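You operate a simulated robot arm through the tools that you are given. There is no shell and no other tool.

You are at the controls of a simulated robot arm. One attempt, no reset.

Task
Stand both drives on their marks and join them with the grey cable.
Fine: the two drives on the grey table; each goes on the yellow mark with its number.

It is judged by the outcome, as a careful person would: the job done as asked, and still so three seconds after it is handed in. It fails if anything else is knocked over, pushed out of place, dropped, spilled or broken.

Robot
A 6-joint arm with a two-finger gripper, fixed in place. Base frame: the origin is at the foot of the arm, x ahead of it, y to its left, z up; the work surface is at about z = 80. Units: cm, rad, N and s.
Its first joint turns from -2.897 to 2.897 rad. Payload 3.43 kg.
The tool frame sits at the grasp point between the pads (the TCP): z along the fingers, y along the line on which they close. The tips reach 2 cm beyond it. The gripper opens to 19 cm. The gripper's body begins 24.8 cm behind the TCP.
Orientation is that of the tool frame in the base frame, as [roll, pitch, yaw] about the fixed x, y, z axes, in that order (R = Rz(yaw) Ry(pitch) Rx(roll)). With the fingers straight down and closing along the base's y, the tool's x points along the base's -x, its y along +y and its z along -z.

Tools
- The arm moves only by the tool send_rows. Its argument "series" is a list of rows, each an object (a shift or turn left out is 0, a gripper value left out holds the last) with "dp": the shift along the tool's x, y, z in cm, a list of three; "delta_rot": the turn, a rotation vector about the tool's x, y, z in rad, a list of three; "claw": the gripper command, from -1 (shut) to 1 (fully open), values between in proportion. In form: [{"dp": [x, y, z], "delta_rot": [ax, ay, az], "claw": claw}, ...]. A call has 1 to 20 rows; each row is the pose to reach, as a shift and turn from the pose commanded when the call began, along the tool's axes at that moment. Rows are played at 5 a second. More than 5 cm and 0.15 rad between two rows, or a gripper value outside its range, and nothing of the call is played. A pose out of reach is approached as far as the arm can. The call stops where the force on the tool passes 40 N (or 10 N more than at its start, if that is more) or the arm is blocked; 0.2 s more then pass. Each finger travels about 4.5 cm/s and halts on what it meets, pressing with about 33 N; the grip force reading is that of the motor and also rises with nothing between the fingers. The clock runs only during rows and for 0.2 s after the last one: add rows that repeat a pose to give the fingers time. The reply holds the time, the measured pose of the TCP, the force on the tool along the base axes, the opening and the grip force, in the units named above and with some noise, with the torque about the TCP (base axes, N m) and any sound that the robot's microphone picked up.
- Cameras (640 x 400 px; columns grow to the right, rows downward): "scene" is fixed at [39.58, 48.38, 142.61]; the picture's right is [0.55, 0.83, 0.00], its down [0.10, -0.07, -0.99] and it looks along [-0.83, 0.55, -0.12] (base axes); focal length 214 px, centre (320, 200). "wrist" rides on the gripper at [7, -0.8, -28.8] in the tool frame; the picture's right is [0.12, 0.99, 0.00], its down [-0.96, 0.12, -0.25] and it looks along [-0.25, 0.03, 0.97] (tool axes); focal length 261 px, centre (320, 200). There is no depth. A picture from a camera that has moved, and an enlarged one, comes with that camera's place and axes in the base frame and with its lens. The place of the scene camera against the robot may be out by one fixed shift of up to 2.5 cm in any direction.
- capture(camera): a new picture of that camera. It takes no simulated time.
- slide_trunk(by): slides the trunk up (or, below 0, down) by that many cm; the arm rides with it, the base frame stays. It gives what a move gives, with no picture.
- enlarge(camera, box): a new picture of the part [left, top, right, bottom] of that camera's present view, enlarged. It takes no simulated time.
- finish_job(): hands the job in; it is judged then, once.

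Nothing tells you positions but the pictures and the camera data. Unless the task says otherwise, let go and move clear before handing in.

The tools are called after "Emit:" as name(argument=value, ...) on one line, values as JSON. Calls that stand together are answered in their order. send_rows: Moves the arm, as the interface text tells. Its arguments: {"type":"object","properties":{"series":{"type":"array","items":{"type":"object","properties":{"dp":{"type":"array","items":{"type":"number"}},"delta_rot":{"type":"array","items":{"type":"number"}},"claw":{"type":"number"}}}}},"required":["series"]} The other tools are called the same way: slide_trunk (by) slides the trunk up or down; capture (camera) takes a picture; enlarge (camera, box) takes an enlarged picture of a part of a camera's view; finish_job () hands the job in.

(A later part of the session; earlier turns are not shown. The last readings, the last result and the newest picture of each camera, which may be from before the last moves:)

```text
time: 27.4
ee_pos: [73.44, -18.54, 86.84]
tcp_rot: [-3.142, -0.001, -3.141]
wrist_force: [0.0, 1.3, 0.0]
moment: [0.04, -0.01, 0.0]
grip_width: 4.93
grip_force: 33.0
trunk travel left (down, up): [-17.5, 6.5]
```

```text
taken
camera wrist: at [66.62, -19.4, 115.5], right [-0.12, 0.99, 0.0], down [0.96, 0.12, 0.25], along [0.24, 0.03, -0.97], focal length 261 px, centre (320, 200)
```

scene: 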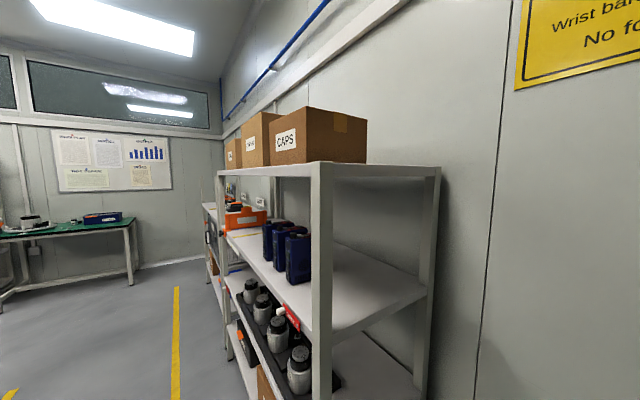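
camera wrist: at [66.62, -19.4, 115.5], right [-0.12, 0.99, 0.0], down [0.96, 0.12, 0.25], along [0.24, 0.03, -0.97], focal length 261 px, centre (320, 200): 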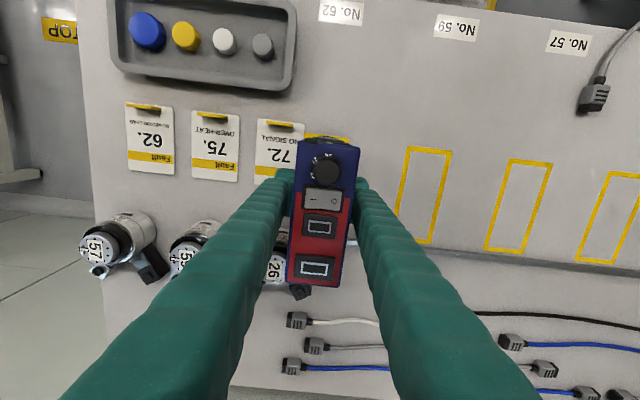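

Gripped. Lift 6 cm and carry +28 cm in y to above mark 57.

Emit:
send_rows(series=[{"dp": [0, 0, -0.5]}, {"dp": [0, 0, -1.5]}, {"dp": [0, 0, -3]}, {"dp": [0, 0, -5]}, {"dp": [0, 0, -6]}, {"dp": [0, 2, -6]}, {"dp": [0, 5, -6]}, {"dp": [0, 9, -6]}, {"dp": [0, 13, -6]}, {"dp": [0, 17, -6]}, {"dp": [0, 21, -6]}, {"dp": [0, 25, -6]}, {"dp": [0, 27, -6]}, {"dp": [0, 28, -6]}, {"dp": [0, 28, -6]}, {"dp": [0, 28, -6]}])

Emit:
capture(camera="wrist")

Emit:
enlarge(camera="wrist", box=[256, 100, 384, 190])

```text
time: 30.8
ee_pos: [73.56, 9.5, 92.8]
tcp_rot: [-3.141, -0.001, -3.141]
wrist_force: [0.9, -0.5, -8.4]
moment: [-0.02, -0.03, -0.01]
grip_width: 4.9
grip_force: 33.3
trunk travel left (down, up): [-17.5, 6.5]
```

```text
taken
camera wrist: at [66.5, 8.58, 121.56], right [-0.12, 0.99, 0.0], down [0.96, 0.12, 0.25], along [0.24, 0.03, -0.97], focal length 261 px, centre (320, 200)
```

wrist: 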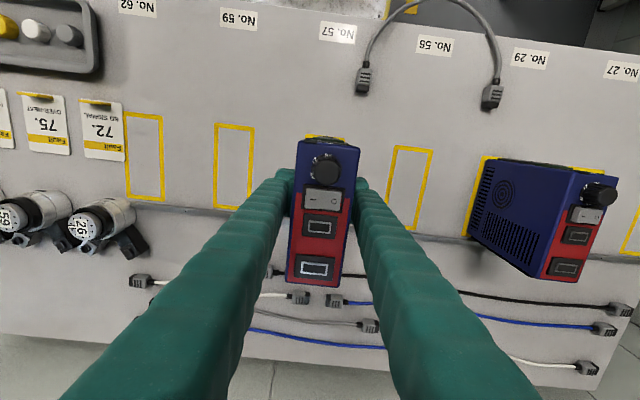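

```text
4.44 times, centred on (320, 145) of wrist
camera zoom: at [66.5, 8.58, 121.56], right [-0.12, 0.99, 0.0], down [0.96, 0.12, 0.25], along [0.24, 0.03, -0.97], focal length 1158 px, centre (320, 444)
```

zoom: 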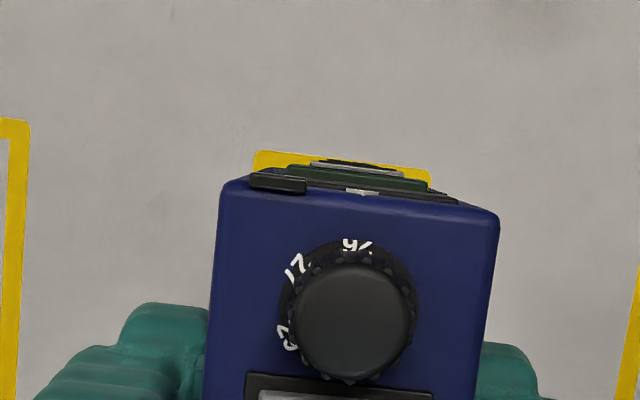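

Same relation to the mark as before (aligned within about 0.1 cm). Lower and release.

Emit:
send_rows(series=[{"dp": [0, 0.05, 2]}, {"dp": [0, 0.05, 4]}, {"dp": [0, 0.05, 5]}, {"dp": [0, 0.05, 5.5]}, {"dp": [0, 0.05, 5.8]}, {"dp": [0, 0.05, 5.93]}, {"dp": [0, 0.05, 5.93]}, {"dp": [0, 0.05, 5.93], "claw": -0.4}, {"dp": [0, 0.05, 5.93], "claw": -0.1}, {"dp": [0, 0.05, 5.93], "claw": 0.1}, {"dp": [0, 0.05, 5.93], "claw": 0.1}, {"dp": [0, 0.05, 5.93], "claw": 0.1}])

Emit:
capture(camera="wrist")

```text
time: 33.4
ee_pos: [73.57, 9.47, 86.99]
tcp_rot: [-3.142, -0.002, -3.141]
wrist_force: [0.3, -0.8, -0.1]
moment: [0.02, 0.04, 0.01]
grip_width: 10.45
grip_force: 0.1
trunk travel left (down, up): [-17.5, 6.5]
```

```text
taken
camera wrist: at [66.58, 8.65, 115.76], right [-0.12, 0.99, 0.0], down [0.96, 0.12, 0.25], along [0.24, 0.03, -0.97], focal length 261 px, centre (320, 200)
```

wrist: 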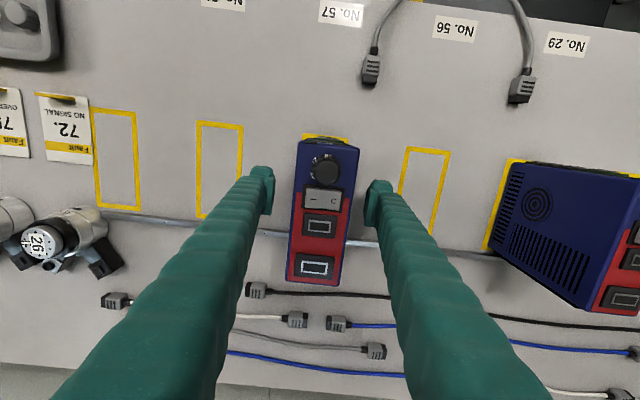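

Both drives now stand on their marks. I rise, back off and tilt the camera to measure the green ports and the cable.

Emit:
send_rows(series=[{"dp": [0, 0, -4]}, {"dp": [0, 0, -8]}, {"dp": [0, 0, -12]}, {"dp": [0, 0, -16]}, {"dp": [0, 0, -20]}, {"dp": [0, 0, -24]}, {"dp": [3, 2, -26]}, {"dp": [6.5, 4, -28], "delta_rot": [0, -0.1, 0]}, {"dp": [10, 6, -28], "delta_rot": [0, -0.2, 0]}, {"dp": [14, 8, -28], "delta_rot": [0, -0.3, 0]}, {"dp": [18, 10, -28], "delta_rot": [0, -0.4, 0]}, {"dp": [21, 12, -28], "delta_rot": [0, -0.5, 0]}, {"dp": [23.6, 14.3, -28], "delta_rot": [0, -0.6, 0]}, {"dp": [23.6, 14.3, -28], "delta_rot": [0, -0.6, 0]}])

Emit:
capture(camera="wrist")

```text
time: 36.4
ee_pos: [49.76, 23.68, 115.19]
tcp_rot: [3.141, 0.6, 3.14]
wrist_force: [0.4, 0.4, -0.9]
moment: [-0.02, 0.01, 0.02]
grip_width: 10.45
grip_force: 0.0
trunk travel left (down, up): [-17.5, 6.5]
```

```text
taken
camera wrist: at [27.83, 22.86, 134.94], right [-0.1, 0.99, -0.07], down [0.66, 0.11, 0.75], along [0.75, 0.03, -0.66], focal length 261 px, centre (320, 200)
```

wrist: 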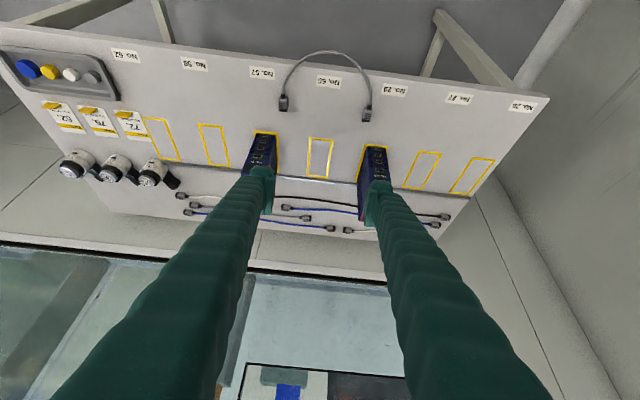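

Emit:
enlarge(camera="wrist", box=[240, 130, 304, 170])

Emit:
enlarge(camera="wrist", box=[344, 140, 408, 180])

Emit:
enlarge(camera="wrist", box=[264, 85, 312, 115])

Emit:
enlarge(camera="wrist", box=[340, 95, 388, 125])

Emit:
enlarge(camera="wrist", box=[264, 40, 392, 130])

```text
10.00 times, centred on (272, 150) of wrist
camera zoom: at [27.83, 22.86, 134.94], right [-0.1, 0.99, -0.07], down [0.66, 0.11, 0.75], along [0.75, 0.03, -0.66], focal length 2606 px, centre (800, 700)
```

zoom: 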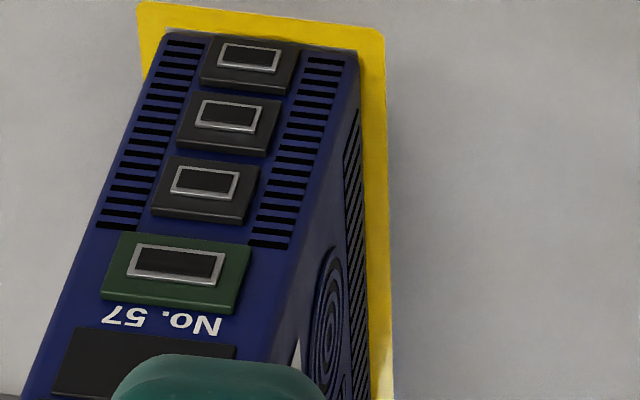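

```text
10.00 times, centred on (376, 160) of wrist
camera zoom: at [27.83, 22.86, 134.94], right [-0.1, 0.99, -0.07], down [0.66, 0.11, 0.75], along [0.75, 0.03, -0.66], focal length 2606 px, centre (-240, 600)
```

zoom: 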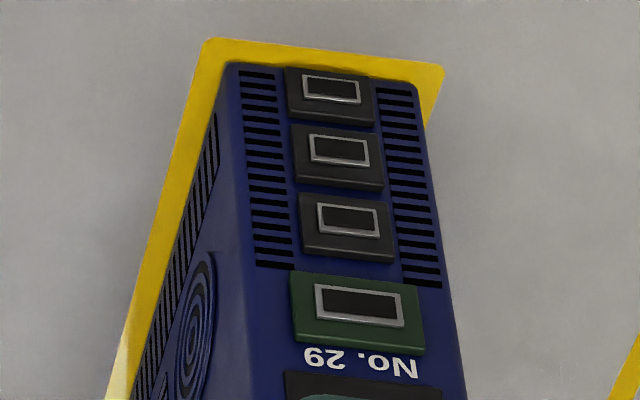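

```text
13.33 times, centred on (288, 100) of wrist
camera zoom: at [27.83, 22.86, 134.94], right [-0.1, 0.99, -0.07], down [0.66, 0.11, 0.75], along [0.75, 0.03, -0.66], focal length 3475 px, centre (747, 1533)
```

zoom: 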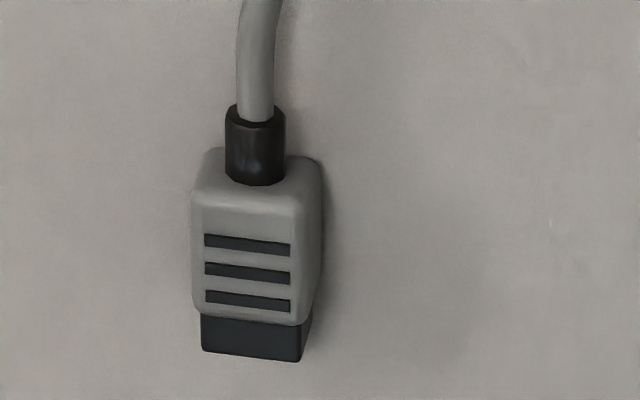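

```text
13.33 times, centred on (364, 110) of wrist
camera zoom: at [27.83, 22.86, 134.94], right [-0.1, 0.99, -0.07], down [0.66, 0.11, 0.75], along [0.75, 0.03, -0.66], focal length 3475 px, centre (-267, 1400)
```

zoom: 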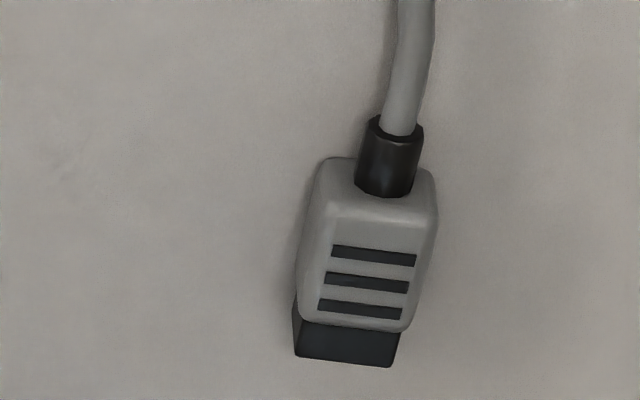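

```text
4.44 times, centred on (328, 85) of wrist
camera zoom: at [27.83, 22.86, 134.94], right [-0.1, 0.99, -0.07], down [0.66, 0.11, 0.75], along [0.75, 0.03, -0.66], focal length 1158 px, centre (284, 711)
```

zoom: 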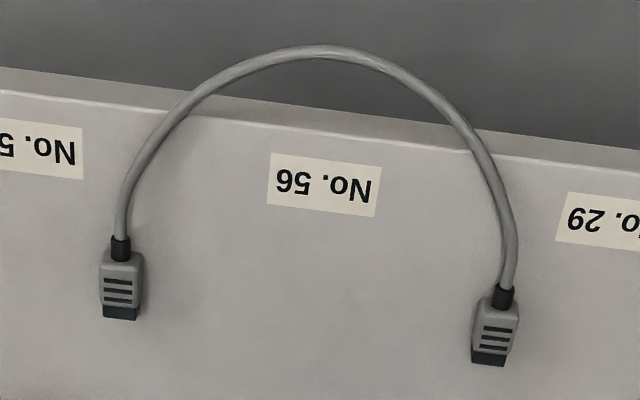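

Measured: plugs at (58.4, 13.9) and (58.4, 32.85), both pointing +x, tips at x≈60.15. The green ports are at y≈9.55 and 37.45, z≈89.7, rim at x≈66.75. I'll move above the left plug with the tool straight down to check alignment.

Emit:
send_rows(series=[{"dp": [0.4, -1.6, 2.8], "delta_rot": [0, 0.1, 0], "claw": -0.47}, {"dp": [0.9, -3.3, 5.5], "delta_rot": [0, 0.2, 0]}, {"dp": [1.3, -4.9, 8.3], "delta_rot": [0, 0.3, 0]}, {"dp": [1.75, -6.5, 11.1], "delta_rot": [0, 0.4, 0]}, {"dp": [2.2, -8.1, 13.9], "delta_rot": [0, 0.5, 0]}, {"dp": [2.62, -9.78, 16.63], "delta_rot": [0, 0.6, 0]}, {"dp": [2.62, -9.78, 16.63], "delta_rot": [0, 0.6, 0]}])

Emit:
capture(camera="wrist")

Emit:
enlarge(camera="wrist", box=[272, 130, 368, 220])

```text
time: 38.0
ee_pos: [57.13, 14.22, 99.64]
tcp_rot: [-3.141, -0.005, -3.141]
wrist_force: [0.1, -0.3, -0.3]
moment: [-0.02, 0.03, 0.01]
grip_width: 5.03
grip_force: 0.2
trunk travel left (down, up): [-17.5, 6.5]
```

```text
taken
camera wrist: at [50.29, 13.24, 128.33], right [-0.12, 0.99, 0.0], down [0.96, 0.12, 0.24], along [0.24, 0.03, -0.97], focal length 261 px, centre (320, 200)
```

wrist: 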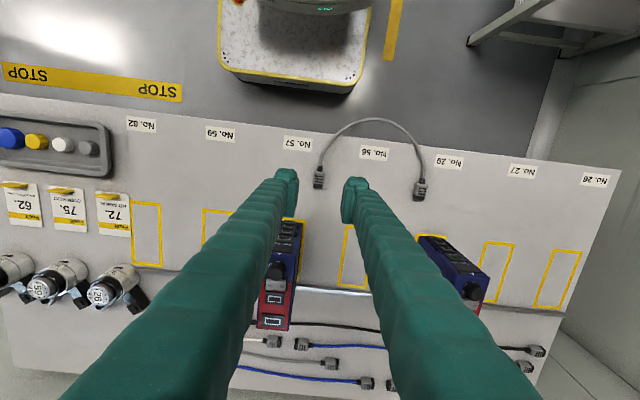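

```text
4.44 times, centred on (320, 175) of wrist
camera zoom: at [50.29, 13.24, 128.33], right [-0.12, 0.99, 0.0], down [0.96, 0.12, 0.24], along [0.24, 0.03, -0.97], focal length 1158 px, centre (320, 311)
```

zoom: 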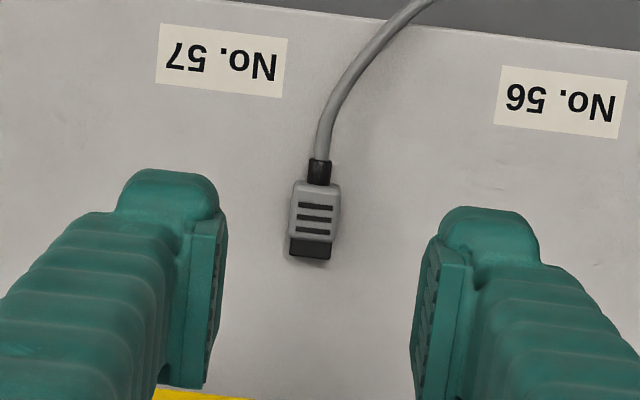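

The plug is centred between the fingers (within ~0.1 cm). I shift back slightly so the fingers stay behind the plug's front, then descend in steps.

Emit:
send_rows(series=[{"dp": [0.2, -0.08, 4]}, {"dp": [0.2, -0.08, 8]}, {"dp": [0.2, -0.08, 11]}, {"dp": [0.2, -0.08, 14]}, {"dp": [0.2, -0.08, 16]}, {"dp": [0.2, -0.08, 16.5]}, {"dp": [0.2, -0.08, 16.5]}])

Emit:
enlarge(camera="wrist", box=[272, 150, 368, 240])

```text
time: 39.6
ee_pos: [56.9, 13.97, 83.04]
tcp_rot: [-3.139, -0.002, -3.141]
wrist_force: [-0.1, -0.3, -0.9]
moment: [0.04, -0.03, 0.01]
grip_width: 5.06
grip_force: 0.1
trunk travel left (down, up): [-17.5, 6.5]
```

```text
4.44 times, centred on (320, 195) of wrist
camera zoom: at [49.89, 13.13, 111.93], right [-0.12, 0.99, 0.0], down [0.96, 0.12, 0.25], along [0.24, 0.03, -0.97], focal length 1158 px, centre (320, 222)
```

zoom: 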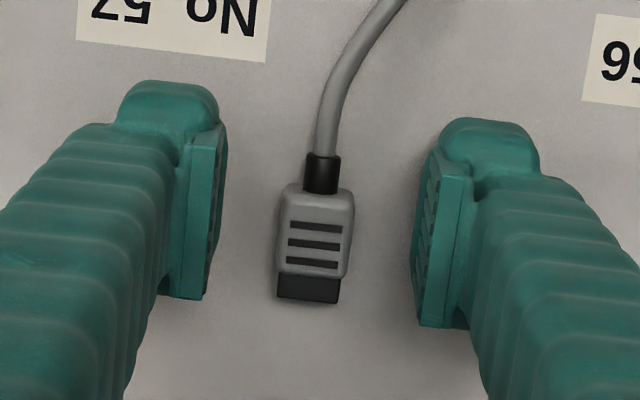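

Well centred. I shift back 0.25 cm, lower another 0.5 cm and close on the plug.

Emit:
send_rows(series=[{"dp": [0.25, 0, 0]}, {"dp": [0.25, 0, 0.3]}, {"dp": [0.25, 0, 0.55]}, {"dp": [0.25, 0, 0.55], "claw": -0.7}, {"dp": [0.25, 0, 0.55], "claw": -0.9}, {"dp": [0.25, 0, 0.55], "claw": -1}, {"dp": [0.25, 0, 0.55], "claw": -1}, {"dp": [0.25, 0, 0.55], "claw": -1}, {"dp": [0.25, 0, 0.55], "claw": -1}])

Emit:
enlarge(camera="wrist", box=[272, 150, 368, 240])

```text
time: 41.0
ee_pos: [56.91, 14.2, 83.44]
tcp_rot: [3.139, 0.01, 3.14]
wrist_force: [-10.2, -3.4, 71.1]
moment: [-0.1, -0.26, 0.01]
grip_width: 0.63
grip_force: 19.7
trunk travel left (down, up): [-17.5, 6.5]
stopped in row 7: the force on the tool passed its limit at 49 N (the readings are from after the stop); the commanded pose is now the measured one
```

```text
4.44 times, centred on (320, 195) of wrist
camera zoom: at [49.56, 13.1, 112.11], right [-0.12, 0.99, 0.0], down [0.96, 0.11, 0.26], along [0.25, 0.03, -0.97], focal length 1158 px, centre (320, 222)
```

zoom: 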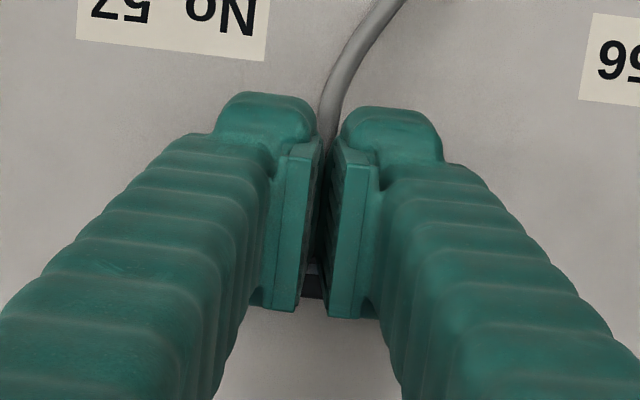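

The fingers rode up the plug's rounded edges (width 0.63, 71 N upward). I reopen and rise a little to inspect before trying again.

Emit:
send_rows(series=[{"dp": [0, 0, -0.2], "claw": -0.6}, {"dp": [0, 0, -0.5], "claw": -0.47}, {"dp": [0, 0, -1], "claw": -0.47}, {"dp": [0, 0, -2], "claw": -0.47}, {"dp": [0, 0, -3], "claw": -0.47}, {"dp": [0, 0, -3], "claw": -0.47}])

Emit:
enlarge(camera="wrist", box=[272, 150, 368, 240])

Emit:
capture(camera="wrist")

```text
time: 42.5
ee_pos: [56.72, 14.11, 85.99]
tcp_rot: [3.141, 0.002, -3.14]
wrist_force: [-0.7, -0.4, -0.2]
moment: [-0.01, 0.01, -0.04]
grip_width: 5.03
grip_force: 0.0
trunk travel left (down, up): [-17.5, 6.5]
```

```text
4.44 times, centred on (320, 195) of wrist
camera zoom: at [49.64, 13.2, 114.6], right [-0.12, 0.99, 0.0], down [0.96, 0.12, 0.25], along [0.25, 0.03, -0.97], focal length 1158 px, centre (320, 222)
```

zoom: 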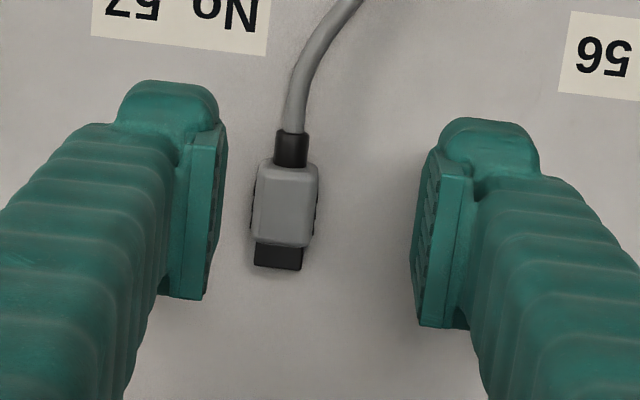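

```text
taken
camera wrist: at [49.64, 13.2, 114.6], right [-0.12, 0.99, 0.0], down [0.96, 0.12, 0.25], along [0.25, 0.03, -0.97], focal length 261 px, centre (320, 200)
```

wrist: 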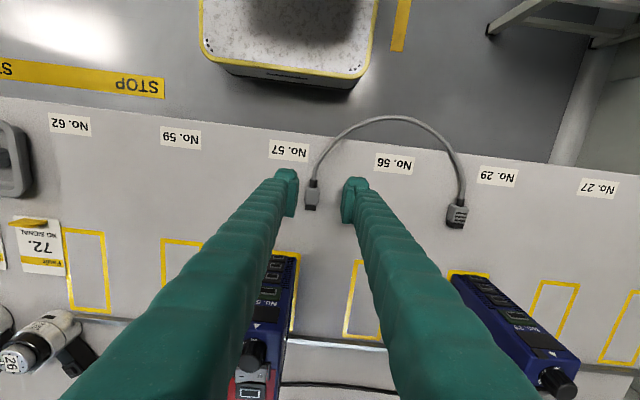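

The left plug rolled 90° onto its side, which at least shows the cable is free to move. I zoom on both plugs to see their present attitude.

Emit:
enlarge(camera="wrist", box=[288, 165, 336, 215])

Emit:
enlarge(camera="wrist", box=[424, 180, 488, 240])

Emit:
enlarge(camera="wrist", box=[290, 100, 490, 240])

```text
8.00 times, centred on (312, 190) of wrist
camera zoom: at [49.64, 13.2, 114.6], right [-0.12, 0.99, 0.0], down [0.96, 0.12, 0.25], along [0.25, 0.03, -0.97], focal length 2085 px, centre (384, 280)
```

zoom: 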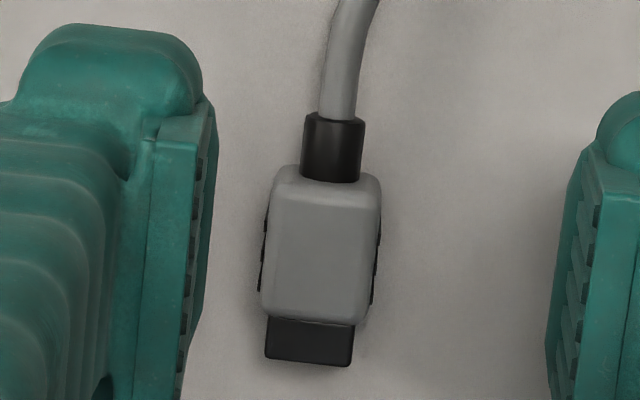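

```text
6.67 times, centred on (456, 210) of wrist
camera zoom: at [49.64, 13.2, 114.6], right [-0.12, 0.99, 0.0], down [0.96, 0.12, 0.25], along [0.25, 0.03, -0.97], focal length 1738 px, centre (-587, 133)
```

zoom: 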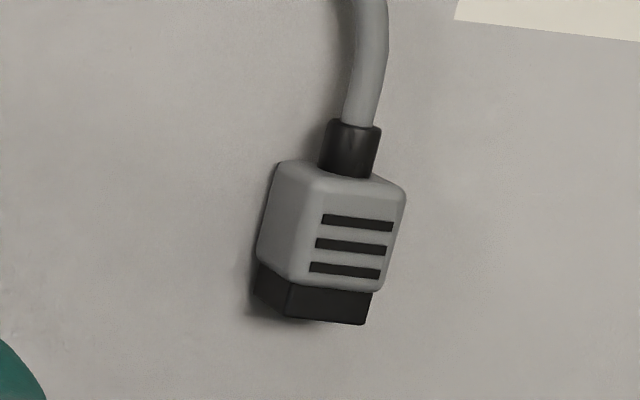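

```text
2.86 times, centred on (390, 170) of wrist
camera zoom: at [49.64, 13.2, 114.6], right [-0.12, 0.99, 0.0], down [0.96, 0.12, 0.25], along [0.25, 0.03, -0.97], focal length 745 px, centre (120, 286)
```

zoom: 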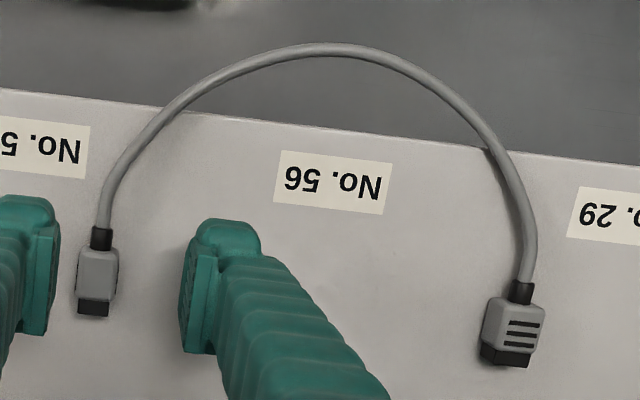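

The roll left the cable twisted. The gentlest fix is to pinch the cable at the apex of its arch (≈46.4, 22.9), lift it so both plugs swing free and untwist, then lay it down again. I'll go there with the gripper turned 90°.

Emit:
send_rows(series=[{"dp": [0, 0, -4]}, {"dp": [0, 0, -8]}, {"dp": [0.5, 0.5, -12], "delta_rot": [0, 0, 0.14]}, {"dp": [1.5, 1.5, -14], "delta_rot": [0, 0, 0.28]}, {"dp": [2.5, 2.5, -14], "delta_rot": [0, 0, 0.42]}, {"dp": [3.5, 3.5, -14], "delta_rot": [0, 0, 0.56]}, {"dp": [4.5, 4.5, -14], "delta_rot": [0, 0, 0.7]}, {"dp": [5.5, 5.5, -14], "delta_rot": [0, 0, 0.84]}, {"dp": [6.5, 6.5, -14], "delta_rot": [0, 0, 0.98]}, {"dp": [7.5, 7.5, -14], "delta_rot": [0, 0, 1.12]}, {"dp": [8.5, 8.2, -14], "delta_rot": [0, 0, 1.26]}, {"dp": [9.5, 8.8, -14], "delta_rot": [0, 0, 1.4]}, {"dp": [10.3, 8.8, -14], "delta_rot": [0, 0, 1.5], "claw": -0.58}, {"dp": [10.3, 8.8, -14], "delta_rot": [0, 0, 1.57]}, {"dp": [10.3, 8.8, -14], "delta_rot": [0, 0, 1.57]}])

Emit:
capture(camera="wrist")

```text
time: 45.6
ee_pos: [46.43, 22.85, 99.81]
tcp_rot: [3.14, 0.0, 1.572]
wrist_force: [-0.4, 0.9, 0.2]
moment: [0.01, 0.0, 0.01]
grip_width: 3.99
grip_force: 0.0
trunk travel left (down, up): [-17.5, 6.5]
```

```text
taken
camera wrist: at [45.59, 29.82, 128.58], right [0.99, 0.12, 0.0], down [0.11, -0.96, 0.25], along [0.03, -0.24, -0.97], focal length 261 px, centre (320, 200)
```

wrist: 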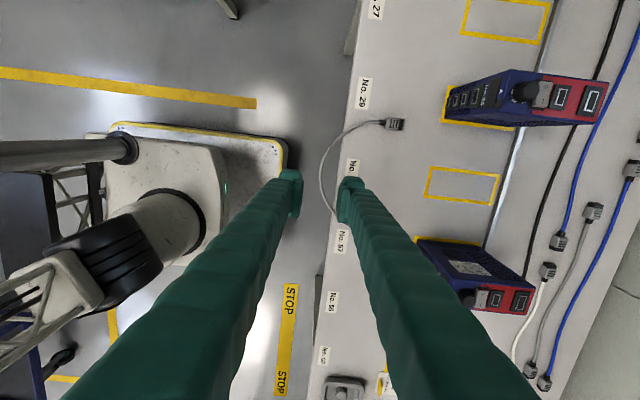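

Emit:
enlarge(camera="wrist", box=[280, 110, 408, 220])

```text
3.64 times, centred on (344, 165) of wrist
camera zoom: at [45.59, 29.82, 128.58], right [0.99, 0.12, 0.0], down [0.11, -0.96, 0.25], along [0.03, -0.24, -0.97], focal length 948 px, centre (233, 327)
```

zoom: 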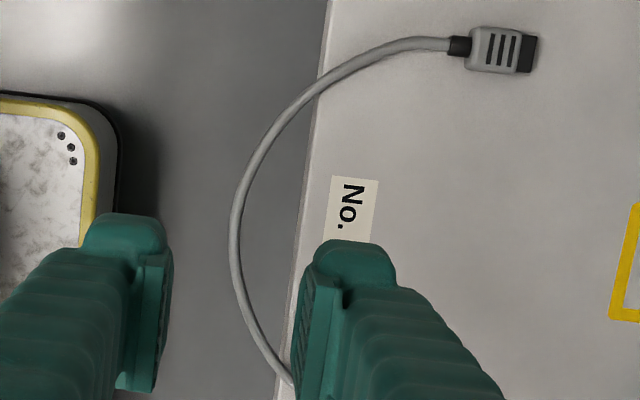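

The cable's apex is right under the gripper. I descend, pinch it, and lift.

Emit:
send_rows(series=[{"dp": [0, 0.1, 4]}, {"dp": [0, 0.1, 8]}, {"dp": [0, 0.1, 12]}, {"dp": [0, 0.1, 15]}, {"dp": [0, 0.1, 17]}, {"dp": [0, 0.1, 17.7]}, {"dp": [0, 0.1, 17.7]}])

Emit:
enlarge(camera="wrist", box=[280, 110, 408, 220])

```text
time: 47.2
ee_pos: [46.48, 22.8, 82.27]
tcp_rot: [3.14, 0.0, 1.57]
wrist_force: [-0.7, 0.0, 0.2]
moment: [-0.01, 0.02, 0.04]
grip_width: 3.99
grip_force: 0.1
trunk travel left (down, up): [-17.5, 6.5]
```

```text
3.64 times, centred on (344, 165) of wrist
camera zoom: at [45.64, 29.84, 111.02], right [0.99, 0.12, 0.0], down [0.12, -0.96, 0.25], along [0.03, -0.25, -0.97], focal length 948 px, centre (233, 327)
```

zoom: 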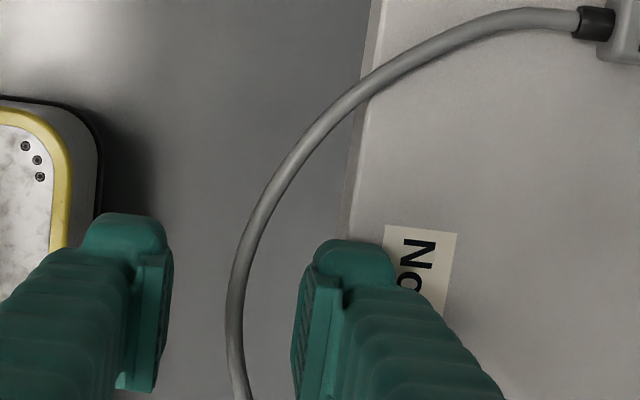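

Emit:
send_rows(series=[{"dp": [0, 0, 0], "claw": -0.8}, {"dp": [0, 0, 0], "claw": -1}, {"dp": [0, 0, 0], "claw": -1}, {"dp": [0, 0, 0], "claw": -1}, {"dp": [0, 0, 0], "claw": -1}, {"dp": [0, 0, 0], "claw": -1}])

Emit:
enlarge(camera="wrist", box=[280, 110, 408, 220])

```text
time: 48.6
ee_pos: [46.52, 22.86, 82.35]
tcp_rot: [3.141, -0.001, 1.572]
wrist_force: [-0.8, 0.5, 0.5]
moment: [0.02, -0.01, 0.0]
grip_width: 0.02
grip_force: 33.5
trunk travel left (down, up): [-17.5, 6.5]
```

```text
3.64 times, centred on (344, 165) of wrist
camera zoom: at [45.65, 29.84, 111.04], right [0.99, 0.12, 0.0], down [0.12, -0.96, 0.25], along [0.03, -0.24, -0.97], focal length 948 px, centre (233, 327)
```

zoom: 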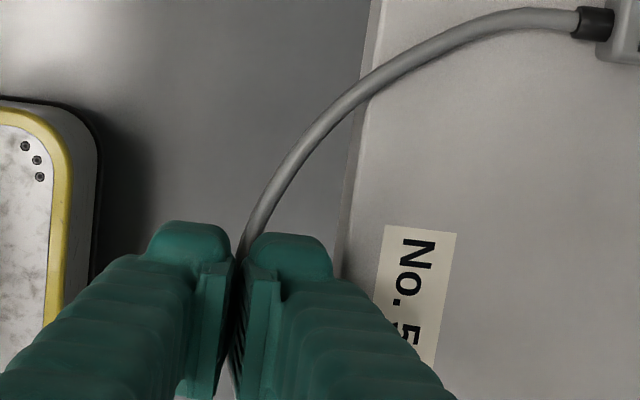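

Emit:
send_rows(series=[{"dp": [0, 0, -1]}, {"dp": [0, 0, -2.5]}, {"dp": [0, 0, -4]}, {"dp": [0, 0, -5]}, {"dp": [0, 0, -5]}])

Emit:
capture(camera="wrist")

Emit:
enlarge(camera="wrist", box=[280, 90, 440, 220])

```text
time: 49.9
ee_pos: [46.61, 23.02, 87.31]
tcp_rot: [3.14, 0.0, 1.571]
wrist_force: [0.7, -0.4, -0.3]
moment: [-0.03, 0.0, 0.03]
grip_width: 0.0
grip_force: 32.9
trunk travel left (down, up): [-17.5, 6.5]
```

```text
taken
camera wrist: at [45.72, 29.94, 116.06], right [0.99, 0.12, 0.0], down [0.12, -0.96, 0.25], along [0.03, -0.24, -0.97], focal length 261 px, centre (320, 200)
```

wrist: 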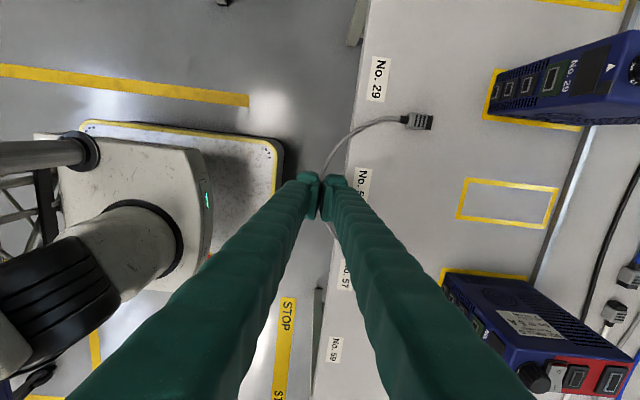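

```text
3.08 times, centred on (360, 155) of wrist
camera zoom: at [45.72, 29.94, 116.06], right [0.99, 0.12, 0.0], down [0.12, -0.96, 0.25], along [0.03, -0.24, -0.97], focal length 802 px, centre (197, 338)
```

zoom: 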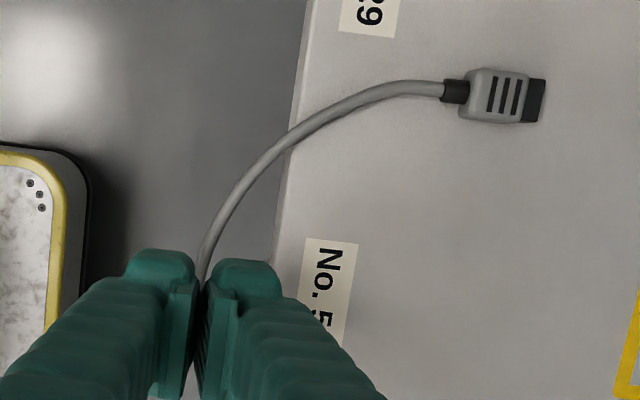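

The cable itself doesn't resist the fingers, so only the plugs can be gripped. I'll go back over the left plug and regrip it with the tips right down at the table, then roll it upright again with the wrist.

Emit:
send_rows(series=[{"dp": [0, 0, -3], "delta_rot": [0, 0, -0.1], "claw": -0.47}, {"dp": [0, 0, -6], "delta_rot": [0, 0, -0.24]}, {"dp": [-1, 1, -7.7], "delta_rot": [0, 0, -0.38]}, {"dp": [-2, 2.2, -7.7], "delta_rot": [0, 0, -0.52]}, {"dp": [-3, 3.3, -7.7], "delta_rot": [0, 0, -0.66]}, {"dp": [-4, 4.4, -7.7], "delta_rot": [0, 0, -0.8]}, {"dp": [-5, 5.5, -7.7], "delta_rot": [0, 0, -0.94]}, {"dp": [-6, 6.6, -7.7], "delta_rot": [0, 0, -1.08]}, {"dp": [-7, 7.7, -7.7], "delta_rot": [0, 0, -1.22]}, {"dp": [-8, 8.8, -7.7], "delta_rot": [0, 0, -1.36]}, {"dp": [-9, 9.9, -7.7], "delta_rot": [0, 0, -1.5]}, {"dp": [-9.9, 10.9, -7.7], "delta_rot": [0, 0, -1.572]}, {"dp": [-9.9, 10.9, -7.7], "delta_rot": [0, 0, -1.572]}])

Emit:
capture(camera="wrist")

Emit:
enlarge(camera="wrist", box=[272, 150, 368, 240])

```text
time: 52.6
ee_pos: [57.47, 12.95, 94.88]
tcp_rot: [3.141, 0.001, -3.138]
wrist_force: [1.3, 0.3, -0.5]
moment: [-0.02, -0.02, -0.01]
grip_width: 5.05
grip_force: 0.0
trunk travel left (down, up): [-17.5, 6.5]
```

```text
taken
camera wrist: at [50.37, 12.01, 123.64], right [-0.12, 0.99, 0.0], down [0.96, 0.12, 0.25], along [0.25, 0.03, -0.97], focal length 261 px, centre (320, 200)
```

wrist: 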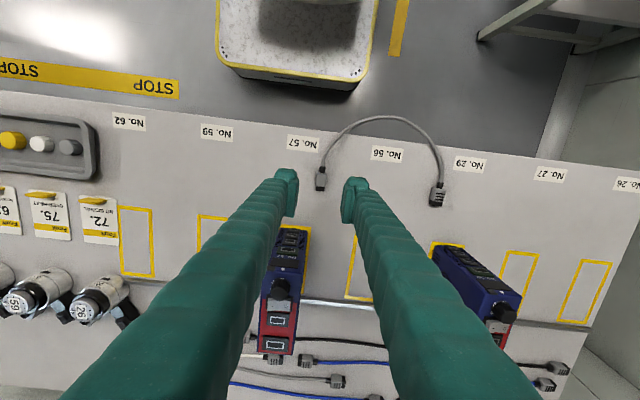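

```text
4.44 times, centred on (320, 195) of wrist
camera zoom: at [50.37, 12.01, 123.64], right [-0.12, 0.99, 0.0], down [0.96, 0.12, 0.25], along [0.25, 0.03, -0.97], focal length 1158 px, centre (320, 222)
```

zoom: 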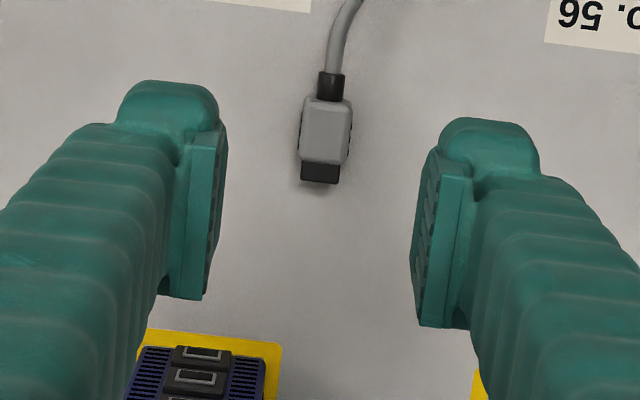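

Plug centre is about +0.18 in y and +0.3 in x from the gripper axis. I correct and descend toward the table in small steps to find actual contact height.

Emit:
send_rows(series=[{"dp": [-0.3, 0.18, 4]}, {"dp": [-0.3, 0.18, 8]}, {"dp": [-0.3, 0.18, 11]}, {"dp": [-0.3, 0.18, 12.3]}, {"dp": [-0.3, 0.18, 12.6]}, {"dp": [-0.3, 0.18, 12.6]}])

Emit:
send_rows(series=[{"dp": [0, 0, 0.1]}, {"dp": [0, 0, 0.2]}, {"dp": [0, 0, 0.2]}])

```text
time: 54.0
ee_pos: [57.88, 13.1, 82.19]
tcp_rot: [3.141, 0.001, -3.14]
wrist_force: [-0.5, 0.2, 0.1]
moment: [0.0, 0.0, -0.03]
grip_width: 5.03
grip_force: 0.0
trunk travel left (down, up): [-17.5, 6.5]
```

```text
time: 54.9
ee_pos: [57.74, 13.09, 82.16]
tcp_rot: [3.141, 0.002, -3.139]
wrist_force: [-0.1, -0.2, 0.1]
moment: [0.0, -0.01, 0.0]
grip_width: 5.05
grip_force: 0.1
trunk travel left (down, up): [-17.5, 6.5]
```

Emit:
send_rows(series=[{"dp": [0, 0, 0.1]}, {"dp": [0, 0, 0.2]}, {"dp": [0, 0, 0.2]}])

Emit:
enlarge(camera="wrist", box=[272, 150, 368, 240])

```text
time: 55.6
ee_pos: [57.76, 13.18, 81.93]
tcp_rot: [3.14, 0.002, -3.14]
wrist_force: [-1.9, -0.8, 8.8]
moment: [-0.18, 0.1, -0.05]
grip_width: 5.08
grip_force: 0.3
trunk travel left (down, up): [-17.5, 6.5]
```

```text
4.44 times, centred on (320, 195) of wrist
camera zoom: at [50.67, 12.22, 110.7], right [-0.12, 0.99, 0.0], down [0.96, 0.12, 0.25], along [0.25, 0.03, -0.97], focal length 1158 px, centre (320, 222)
```

zoom: 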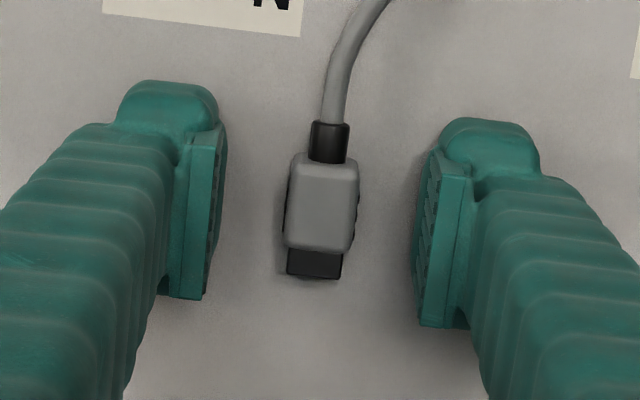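

Table contact is at TCP z≈82.0. I raise 0.1 cm and close gently on the plug.

Emit:
send_rows(series=[{"dp": [0, 0, -0.15]}, {"dp": [0, 0, -0.15], "claw": -0.6}, {"dp": [0, 0, -0.15], "claw": -0.7}, {"dp": [0, 0, -0.15], "claw": -0.75}, {"dp": [0, 0, -0.15], "claw": -0.78}, {"dp": [0, 0, -0.15], "claw": -0.78}, {"dp": [0, 0, -0.15], "claw": -0.78}])

Emit:
enlarge(camera="wrist", box=[272, 150, 368, 240])

```text
time: 57.2
ee_pos: [57.74, 13.31, 82.13]
tcp_rot: [-3.14, 0.003, -3.139]
wrist_force: [-0.1, 0.3, -0.5]
moment: [-0.02, 0.02, -0.01]
grip_width: 2.1
grip_force: 0.1
trunk travel left (down, up): [-17.5, 6.5]
```

```text
4.44 times, centred on (320, 195) of wrist
camera zoom: at [50.72, 12.28, 110.82], right [-0.12, 0.99, 0.0], down [0.96, 0.12, 0.25], along [0.25, 0.03, -0.97], focal length 1158 px, centre (320, 222)
```

zoom: 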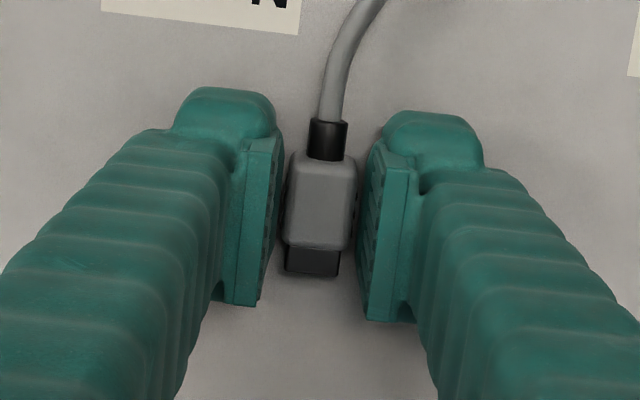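

Emit:
send_rows(series=[{"dp": [0, 0, 0], "claw": -0.8}, {"dp": [0, 0, 0], "claw": -0.82}, {"dp": [0, 0, 0], "claw": -0.84}, {"dp": [0, 0, 0], "claw": -0.86}, {"dp": [0, 0, 0], "claw": -0.86}])

Emit:
enlarge(camera="wrist", box=[272, 150, 368, 240])

```text
time: 58.5
ee_pos: [57.79, 13.18, 81.99]
tcp_rot: [3.141, 0.003, -3.14]
wrist_force: [-0.4, -0.4, 0.6]
moment: [-0.05, 0.01, -0.04]
grip_width: 1.53
grip_force: 33.4
trunk travel left (down, up): [-17.5, 6.5]
```

```text
4.44 times, centred on (320, 195) of wrist
camera zoom: at [50.72, 12.28, 110.82], right [-0.12, 0.99, 0.0], down [0.96, 0.12, 0.25], along [0.25, 0.03, -0.97], focal length 1158 px, centre (320, 222)
```

zoom: 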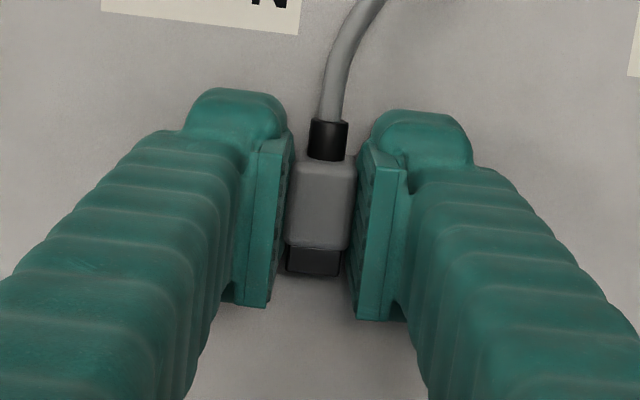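

Firm grip at 1.53 cm width (so lying normally the plug is only 1.5 cm tall — the first try was gripping too high). I lift it and look at how the cable behaves.

Emit:
send_rows(series=[{"dp": [0, 0, -1], "claw": -1}, {"dp": [0, 0, -2.5]}, {"dp": [0, 0, -4]}, {"dp": [0, 0, -5]}, {"dp": [0, 0, -5]}, {"dp": [0, 0, -5]}])

Emit:
capture(camera="wrist")

Emit:
enlarge(camera="wrist", box=[290, 100, 490, 240])

```text
time: 59.9
ee_pos: [57.74, 13.2, 87.24]
tcp_rot: [-3.142, 0.0, -3.139]
wrist_force: [0.4, 0.6, -0.1]
moment: [0.02, 0.0, 0.0]
grip_width: 1.51
grip_force: 32.9
trunk travel left (down, up): [-17.5, 6.5]
```

```text
taken
camera wrist: at [50.66, 12.28, 115.83], right [-0.12, 0.99, 0.0], down [0.96, 0.12, 0.25], along [0.25, 0.03, -0.97], focal length 261 px, centre (320, 200)
```

wrist: 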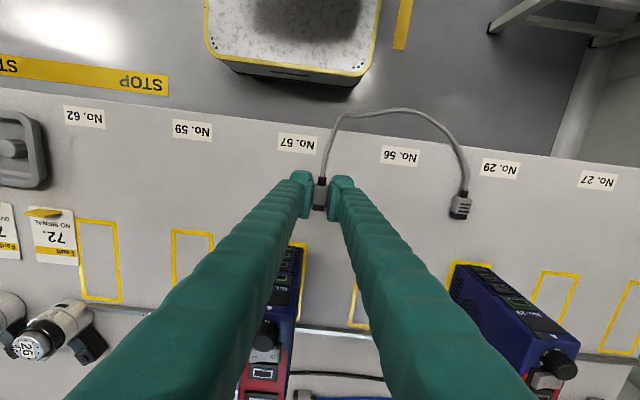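

```text
2.86 times, centred on (390, 170) of wrist
camera zoom: at [50.66, 12.28, 115.83], right [-0.12, 0.99, 0.0], down [0.96, 0.12, 0.25], along [0.25, 0.03, -0.97], focal length 745 px, centre (120, 286)
```

zoom: 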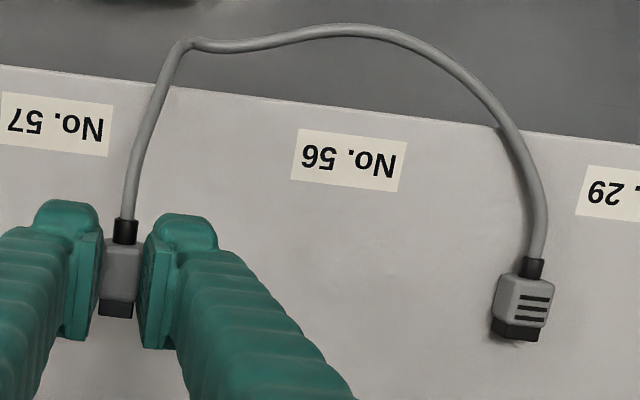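

The plug is held well and the cable is very flexible. Standing on its narrow side the plug is 1.9 cm tall on a 1.5 cm base, so I can set it down and topple it back onto its wide face with a gentle nudge high on its side.

Emit:
send_rows(series=[{"dp": [0, 0, 2]}, {"dp": [0, 0, 4]}, {"dp": [0, 0, 4.7]}, {"dp": [0, 0, 5.0]}, {"dp": [0, 0, 5.0], "claw": -0.75}, {"dp": [0, 0, 5.0], "claw": -0.6}, {"dp": [0, 0, 5.0], "claw": -0.47}, {"dp": [0, 0, 5.0], "claw": -0.47}, {"dp": [0, 0, 4.5]}, {"dp": [0, 0, 3.9]}, {"dp": [0, 0, 3.9]}])

Emit:
enlarge(camera="wrist", box=[272, 150, 368, 240])

```text
time: 62.2
ee_pos: [57.81, 13.09, 83.06]
tcp_rot: [-3.141, 0.0, -3.14]
wrist_force: [-0.9, -0.9, 0.8]
moment: [-0.03, -0.01, 0.01]
grip_width: 5.01
grip_force: 0.1
trunk travel left (down, up): [-17.5, 6.5]
```

```text
4.44 times, centred on (320, 195) of wrist
camera zoom: at [50.66, 12.2, 111.92], right [-0.12, 0.99, 0.0], down [0.96, 0.12, 0.25], along [0.25, 0.03, -0.97], focal length 1158 px, centre (320, 222)
```

zoom: 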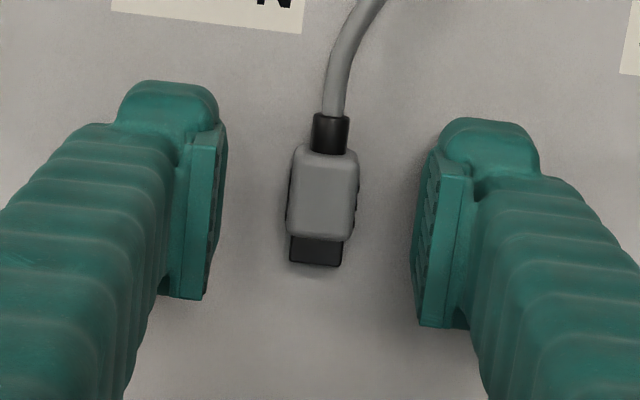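

Emit:
send_rows(series=[{"dp": [0, 0.5, -0.2]}, {"dp": [0, 1.0, -0.2]}, {"dp": [0, 1.4, -0.2]}, {"dp": [0, 1.7, -0.2]}, {"dp": [0, 2.0, -0.2]}, {"dp": [0, 2.3, -0.2]}, {"dp": [0, 2.6, -0.2]}, {"dp": [0, 2.9, -0.2]}, {"dp": [0, 2.9, -0.2]}])

Emit:
enlarge(camera="wrist", box=[256, 140, 384, 240])

```text
time: 64.2
ee_pos: [57.71, 16.09, 83.32]
tcp_rot: [3.141, 0.002, -3.139]
wrist_force: [-0.6, -0.2, 0.7]
moment: [-0.01, 0.0, 0.0]
grip_width: 5.02
grip_force: 0.0
trunk travel left (down, up): [-17.5, 6.5]
```

```text
4.00 times, centred on (320, 190) of wrist
camera zoom: at [50.7, 15.14, 112.04], right [-0.12, 0.99, 0.0], down [0.96, 0.12, 0.25], along [0.25, 0.03, -0.97], focal length 1043 px, centre (320, 240)
```

zoom: 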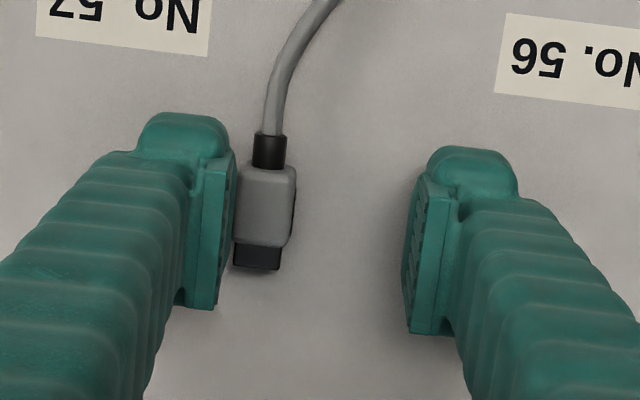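

It slid without toppling. I'll back off a little, raise the contact point and nudge again.

Emit:
send_rows(series=[{"dp": [0, -0.4, 0]}, {"dp": [0, -0.4, -0.3]}, {"dp": [0, 0, -0.3]}, {"dp": [0, 0.4, -0.3]}, {"dp": [0, 0.8, -0.3]}, {"dp": [0, 1.2, -0.3]}, {"dp": [0, 1.6, -0.3]}, {"dp": [0, 1.6, -0.3]}])

Emit:
enlarge(camera="wrist", box=[256, 140, 384, 240])

```text
time: 66.0
ee_pos: [57.68, 17.57, 83.77]
tcp_rot: [3.141, 0.0, -3.14]
wrist_force: [-0.1, 0.1, -0.4]
moment: [-0.01, -0.04, 0.01]
grip_width: 5.04
grip_force: 0.1
trunk travel left (down, up): [-17.5, 6.5]
```

```text
4.00 times, centred on (320, 190) of wrist
camera zoom: at [50.64, 16.73, 112.44], right [-0.12, 0.99, 0.0], down [0.96, 0.12, 0.25], along [0.25, 0.03, -0.97], focal length 1043 px, centre (320, 240)
```

zoom: 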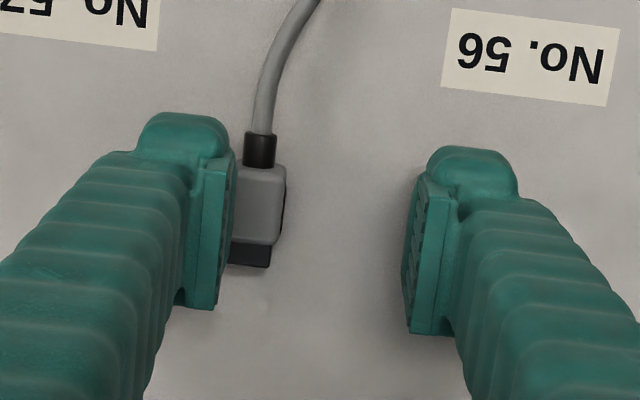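

The table is slippery so nudging only slides it. Better: turn the gripper 90°, hold the plug end-to-end (tip to boot), roll the tool about the plug's axis ~60° and let it down on its wide side. I rise and turn.

Emit:
send_rows(series=[{"dp": [0, -0.4, 0]}, {"dp": [0, -0.4, -3]}, {"dp": [0, -0.4, -7], "delta_rot": [0, 0, 0.12]}, {"dp": [0, -0.4, -11], "delta_rot": [0, 0, 0.26], "claw": -0.1}, {"dp": [0, -0.4, -13], "delta_rot": [0, 0, 0.4]}, {"dp": [0, -0.4, -13], "delta_rot": [0, 0, 0.54]}, {"dp": [0, -0.4, -13], "delta_rot": [0, 0, 0.68]}, {"dp": [0, -0.4, -13], "delta_rot": [0, 0, 0.82]}, {"dp": [0, -0.4, -13], "delta_rot": [0, 0, 0.96]}, {"dp": [0, -0.4, -13], "delta_rot": [0, 0, 1.1]}, {"dp": [0, -0.4, -13], "delta_rot": [0, 0, 1.24]}, {"dp": [0, -0.4, -13], "delta_rot": [0, 0, 1.38]}, {"dp": [0, -0.4, -13], "delta_rot": [0, 0, 1.5]}, {"dp": [0, -0.4, -13], "delta_rot": [0, 0, 1.571]}, {"dp": [0, -0.4, -13], "delta_rot": [0, 0, 1.571]}])

Emit:
capture(camera="wrist")

Emit:
enlarge(camera="wrist", box=[272, 140, 368, 230])

```text
time: 69.2
ee_pos: [57.68, 17.15, 96.69]
tcp_rot: [3.14, -0.002, 1.57]
wrist_force: [0.1, -0.4, -0.2]
moment: [0.02, 0.0, 0.01]
grip_width: 8.55
grip_force: 0.1
trunk travel left (down, up): [-17.5, 6.5]
```

```text
taken
camera wrist: at [56.87, 24.19, 125.43], right [0.99, 0.12, 0.0], down [0.12, -0.96, 0.25], along [0.03, -0.24, -0.97], focal length 261 px, centre (320, 200)
```

wrist: 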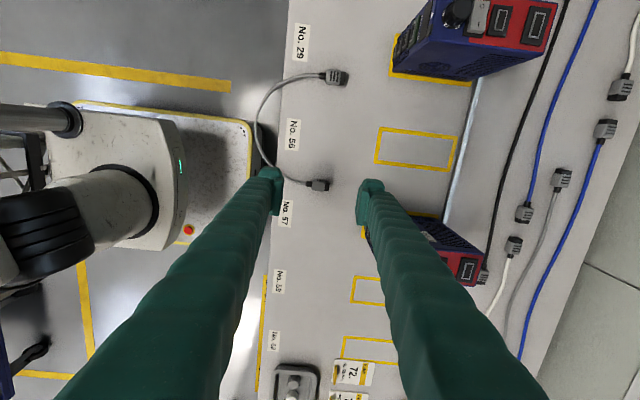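

```text
4.44 times, centred on (320, 185) of wrist
camera zoom: at [56.87, 24.19, 125.43], right [0.99, 0.12, 0.0], down [0.12, -0.96, 0.25], along [0.03, -0.24, -0.97], focal length 1158 px, centre (320, 267)
```

zoom: 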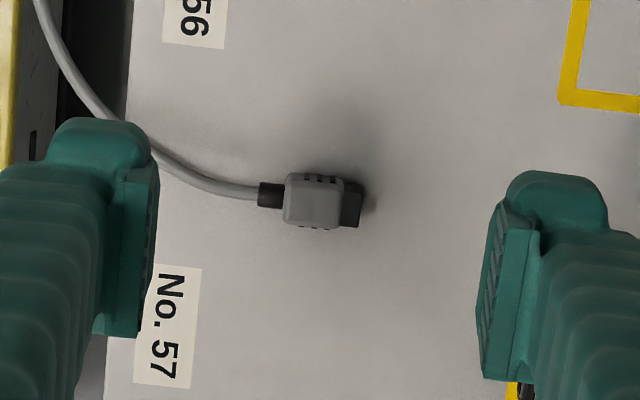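

Plug spans x 55.45–59.5 at y≈15.72. I descend with the fingers in front of and behind it (plug near the −y edge of the pads), and close slowly.

Emit:
send_rows(series=[{"dp": [-0.1, -0.2, 4]}, {"dp": [-0.1, -0.2, 8]}, {"dp": [-0.1, -0.2, 11.5]}, {"dp": [-0.1, -0.2, 13.8]}, {"dp": [-0.1, -0.2, 14.4]}, {"dp": [-0.1, -0.2, 14.4]}, {"dp": [-0.1, -0.2, 14.4], "claw": -0.3}, {"dp": [-0.1, -0.2, 14.4], "claw": -0.45}, {"dp": [-0.1, -0.2, 14.4], "claw": -0.5}, {"dp": [-0.1, -0.2, 14.4], "claw": -0.5}])

Emit:
enlarge(camera="wrist", box=[272, 140, 368, 230])

```text
time: 71.5
ee_pos: [57.7, 17.08, 82.33]
tcp_rot: [3.14, -0.001, 1.571]
wrist_force: [-0.1, -0.4, 1.0]
moment: [0.01, 0.0, 0.02]
grip_width: 4.76
grip_force: 0.0
trunk travel left (down, up): [-17.5, 6.5]
```

```text
4.44 times, centred on (320, 185) of wrist
camera zoom: at [56.73, 24.05, 111.07], right [0.99, 0.12, 0.0], down [0.12, -0.96, 0.25], along [0.03, -0.24, -0.97], focal length 1158 px, centre (320, 267)
```

zoom: 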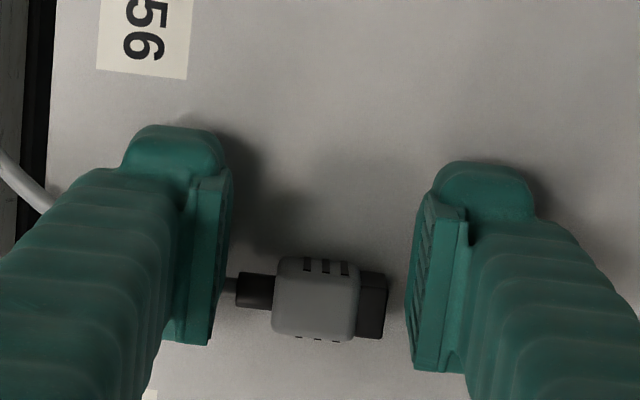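

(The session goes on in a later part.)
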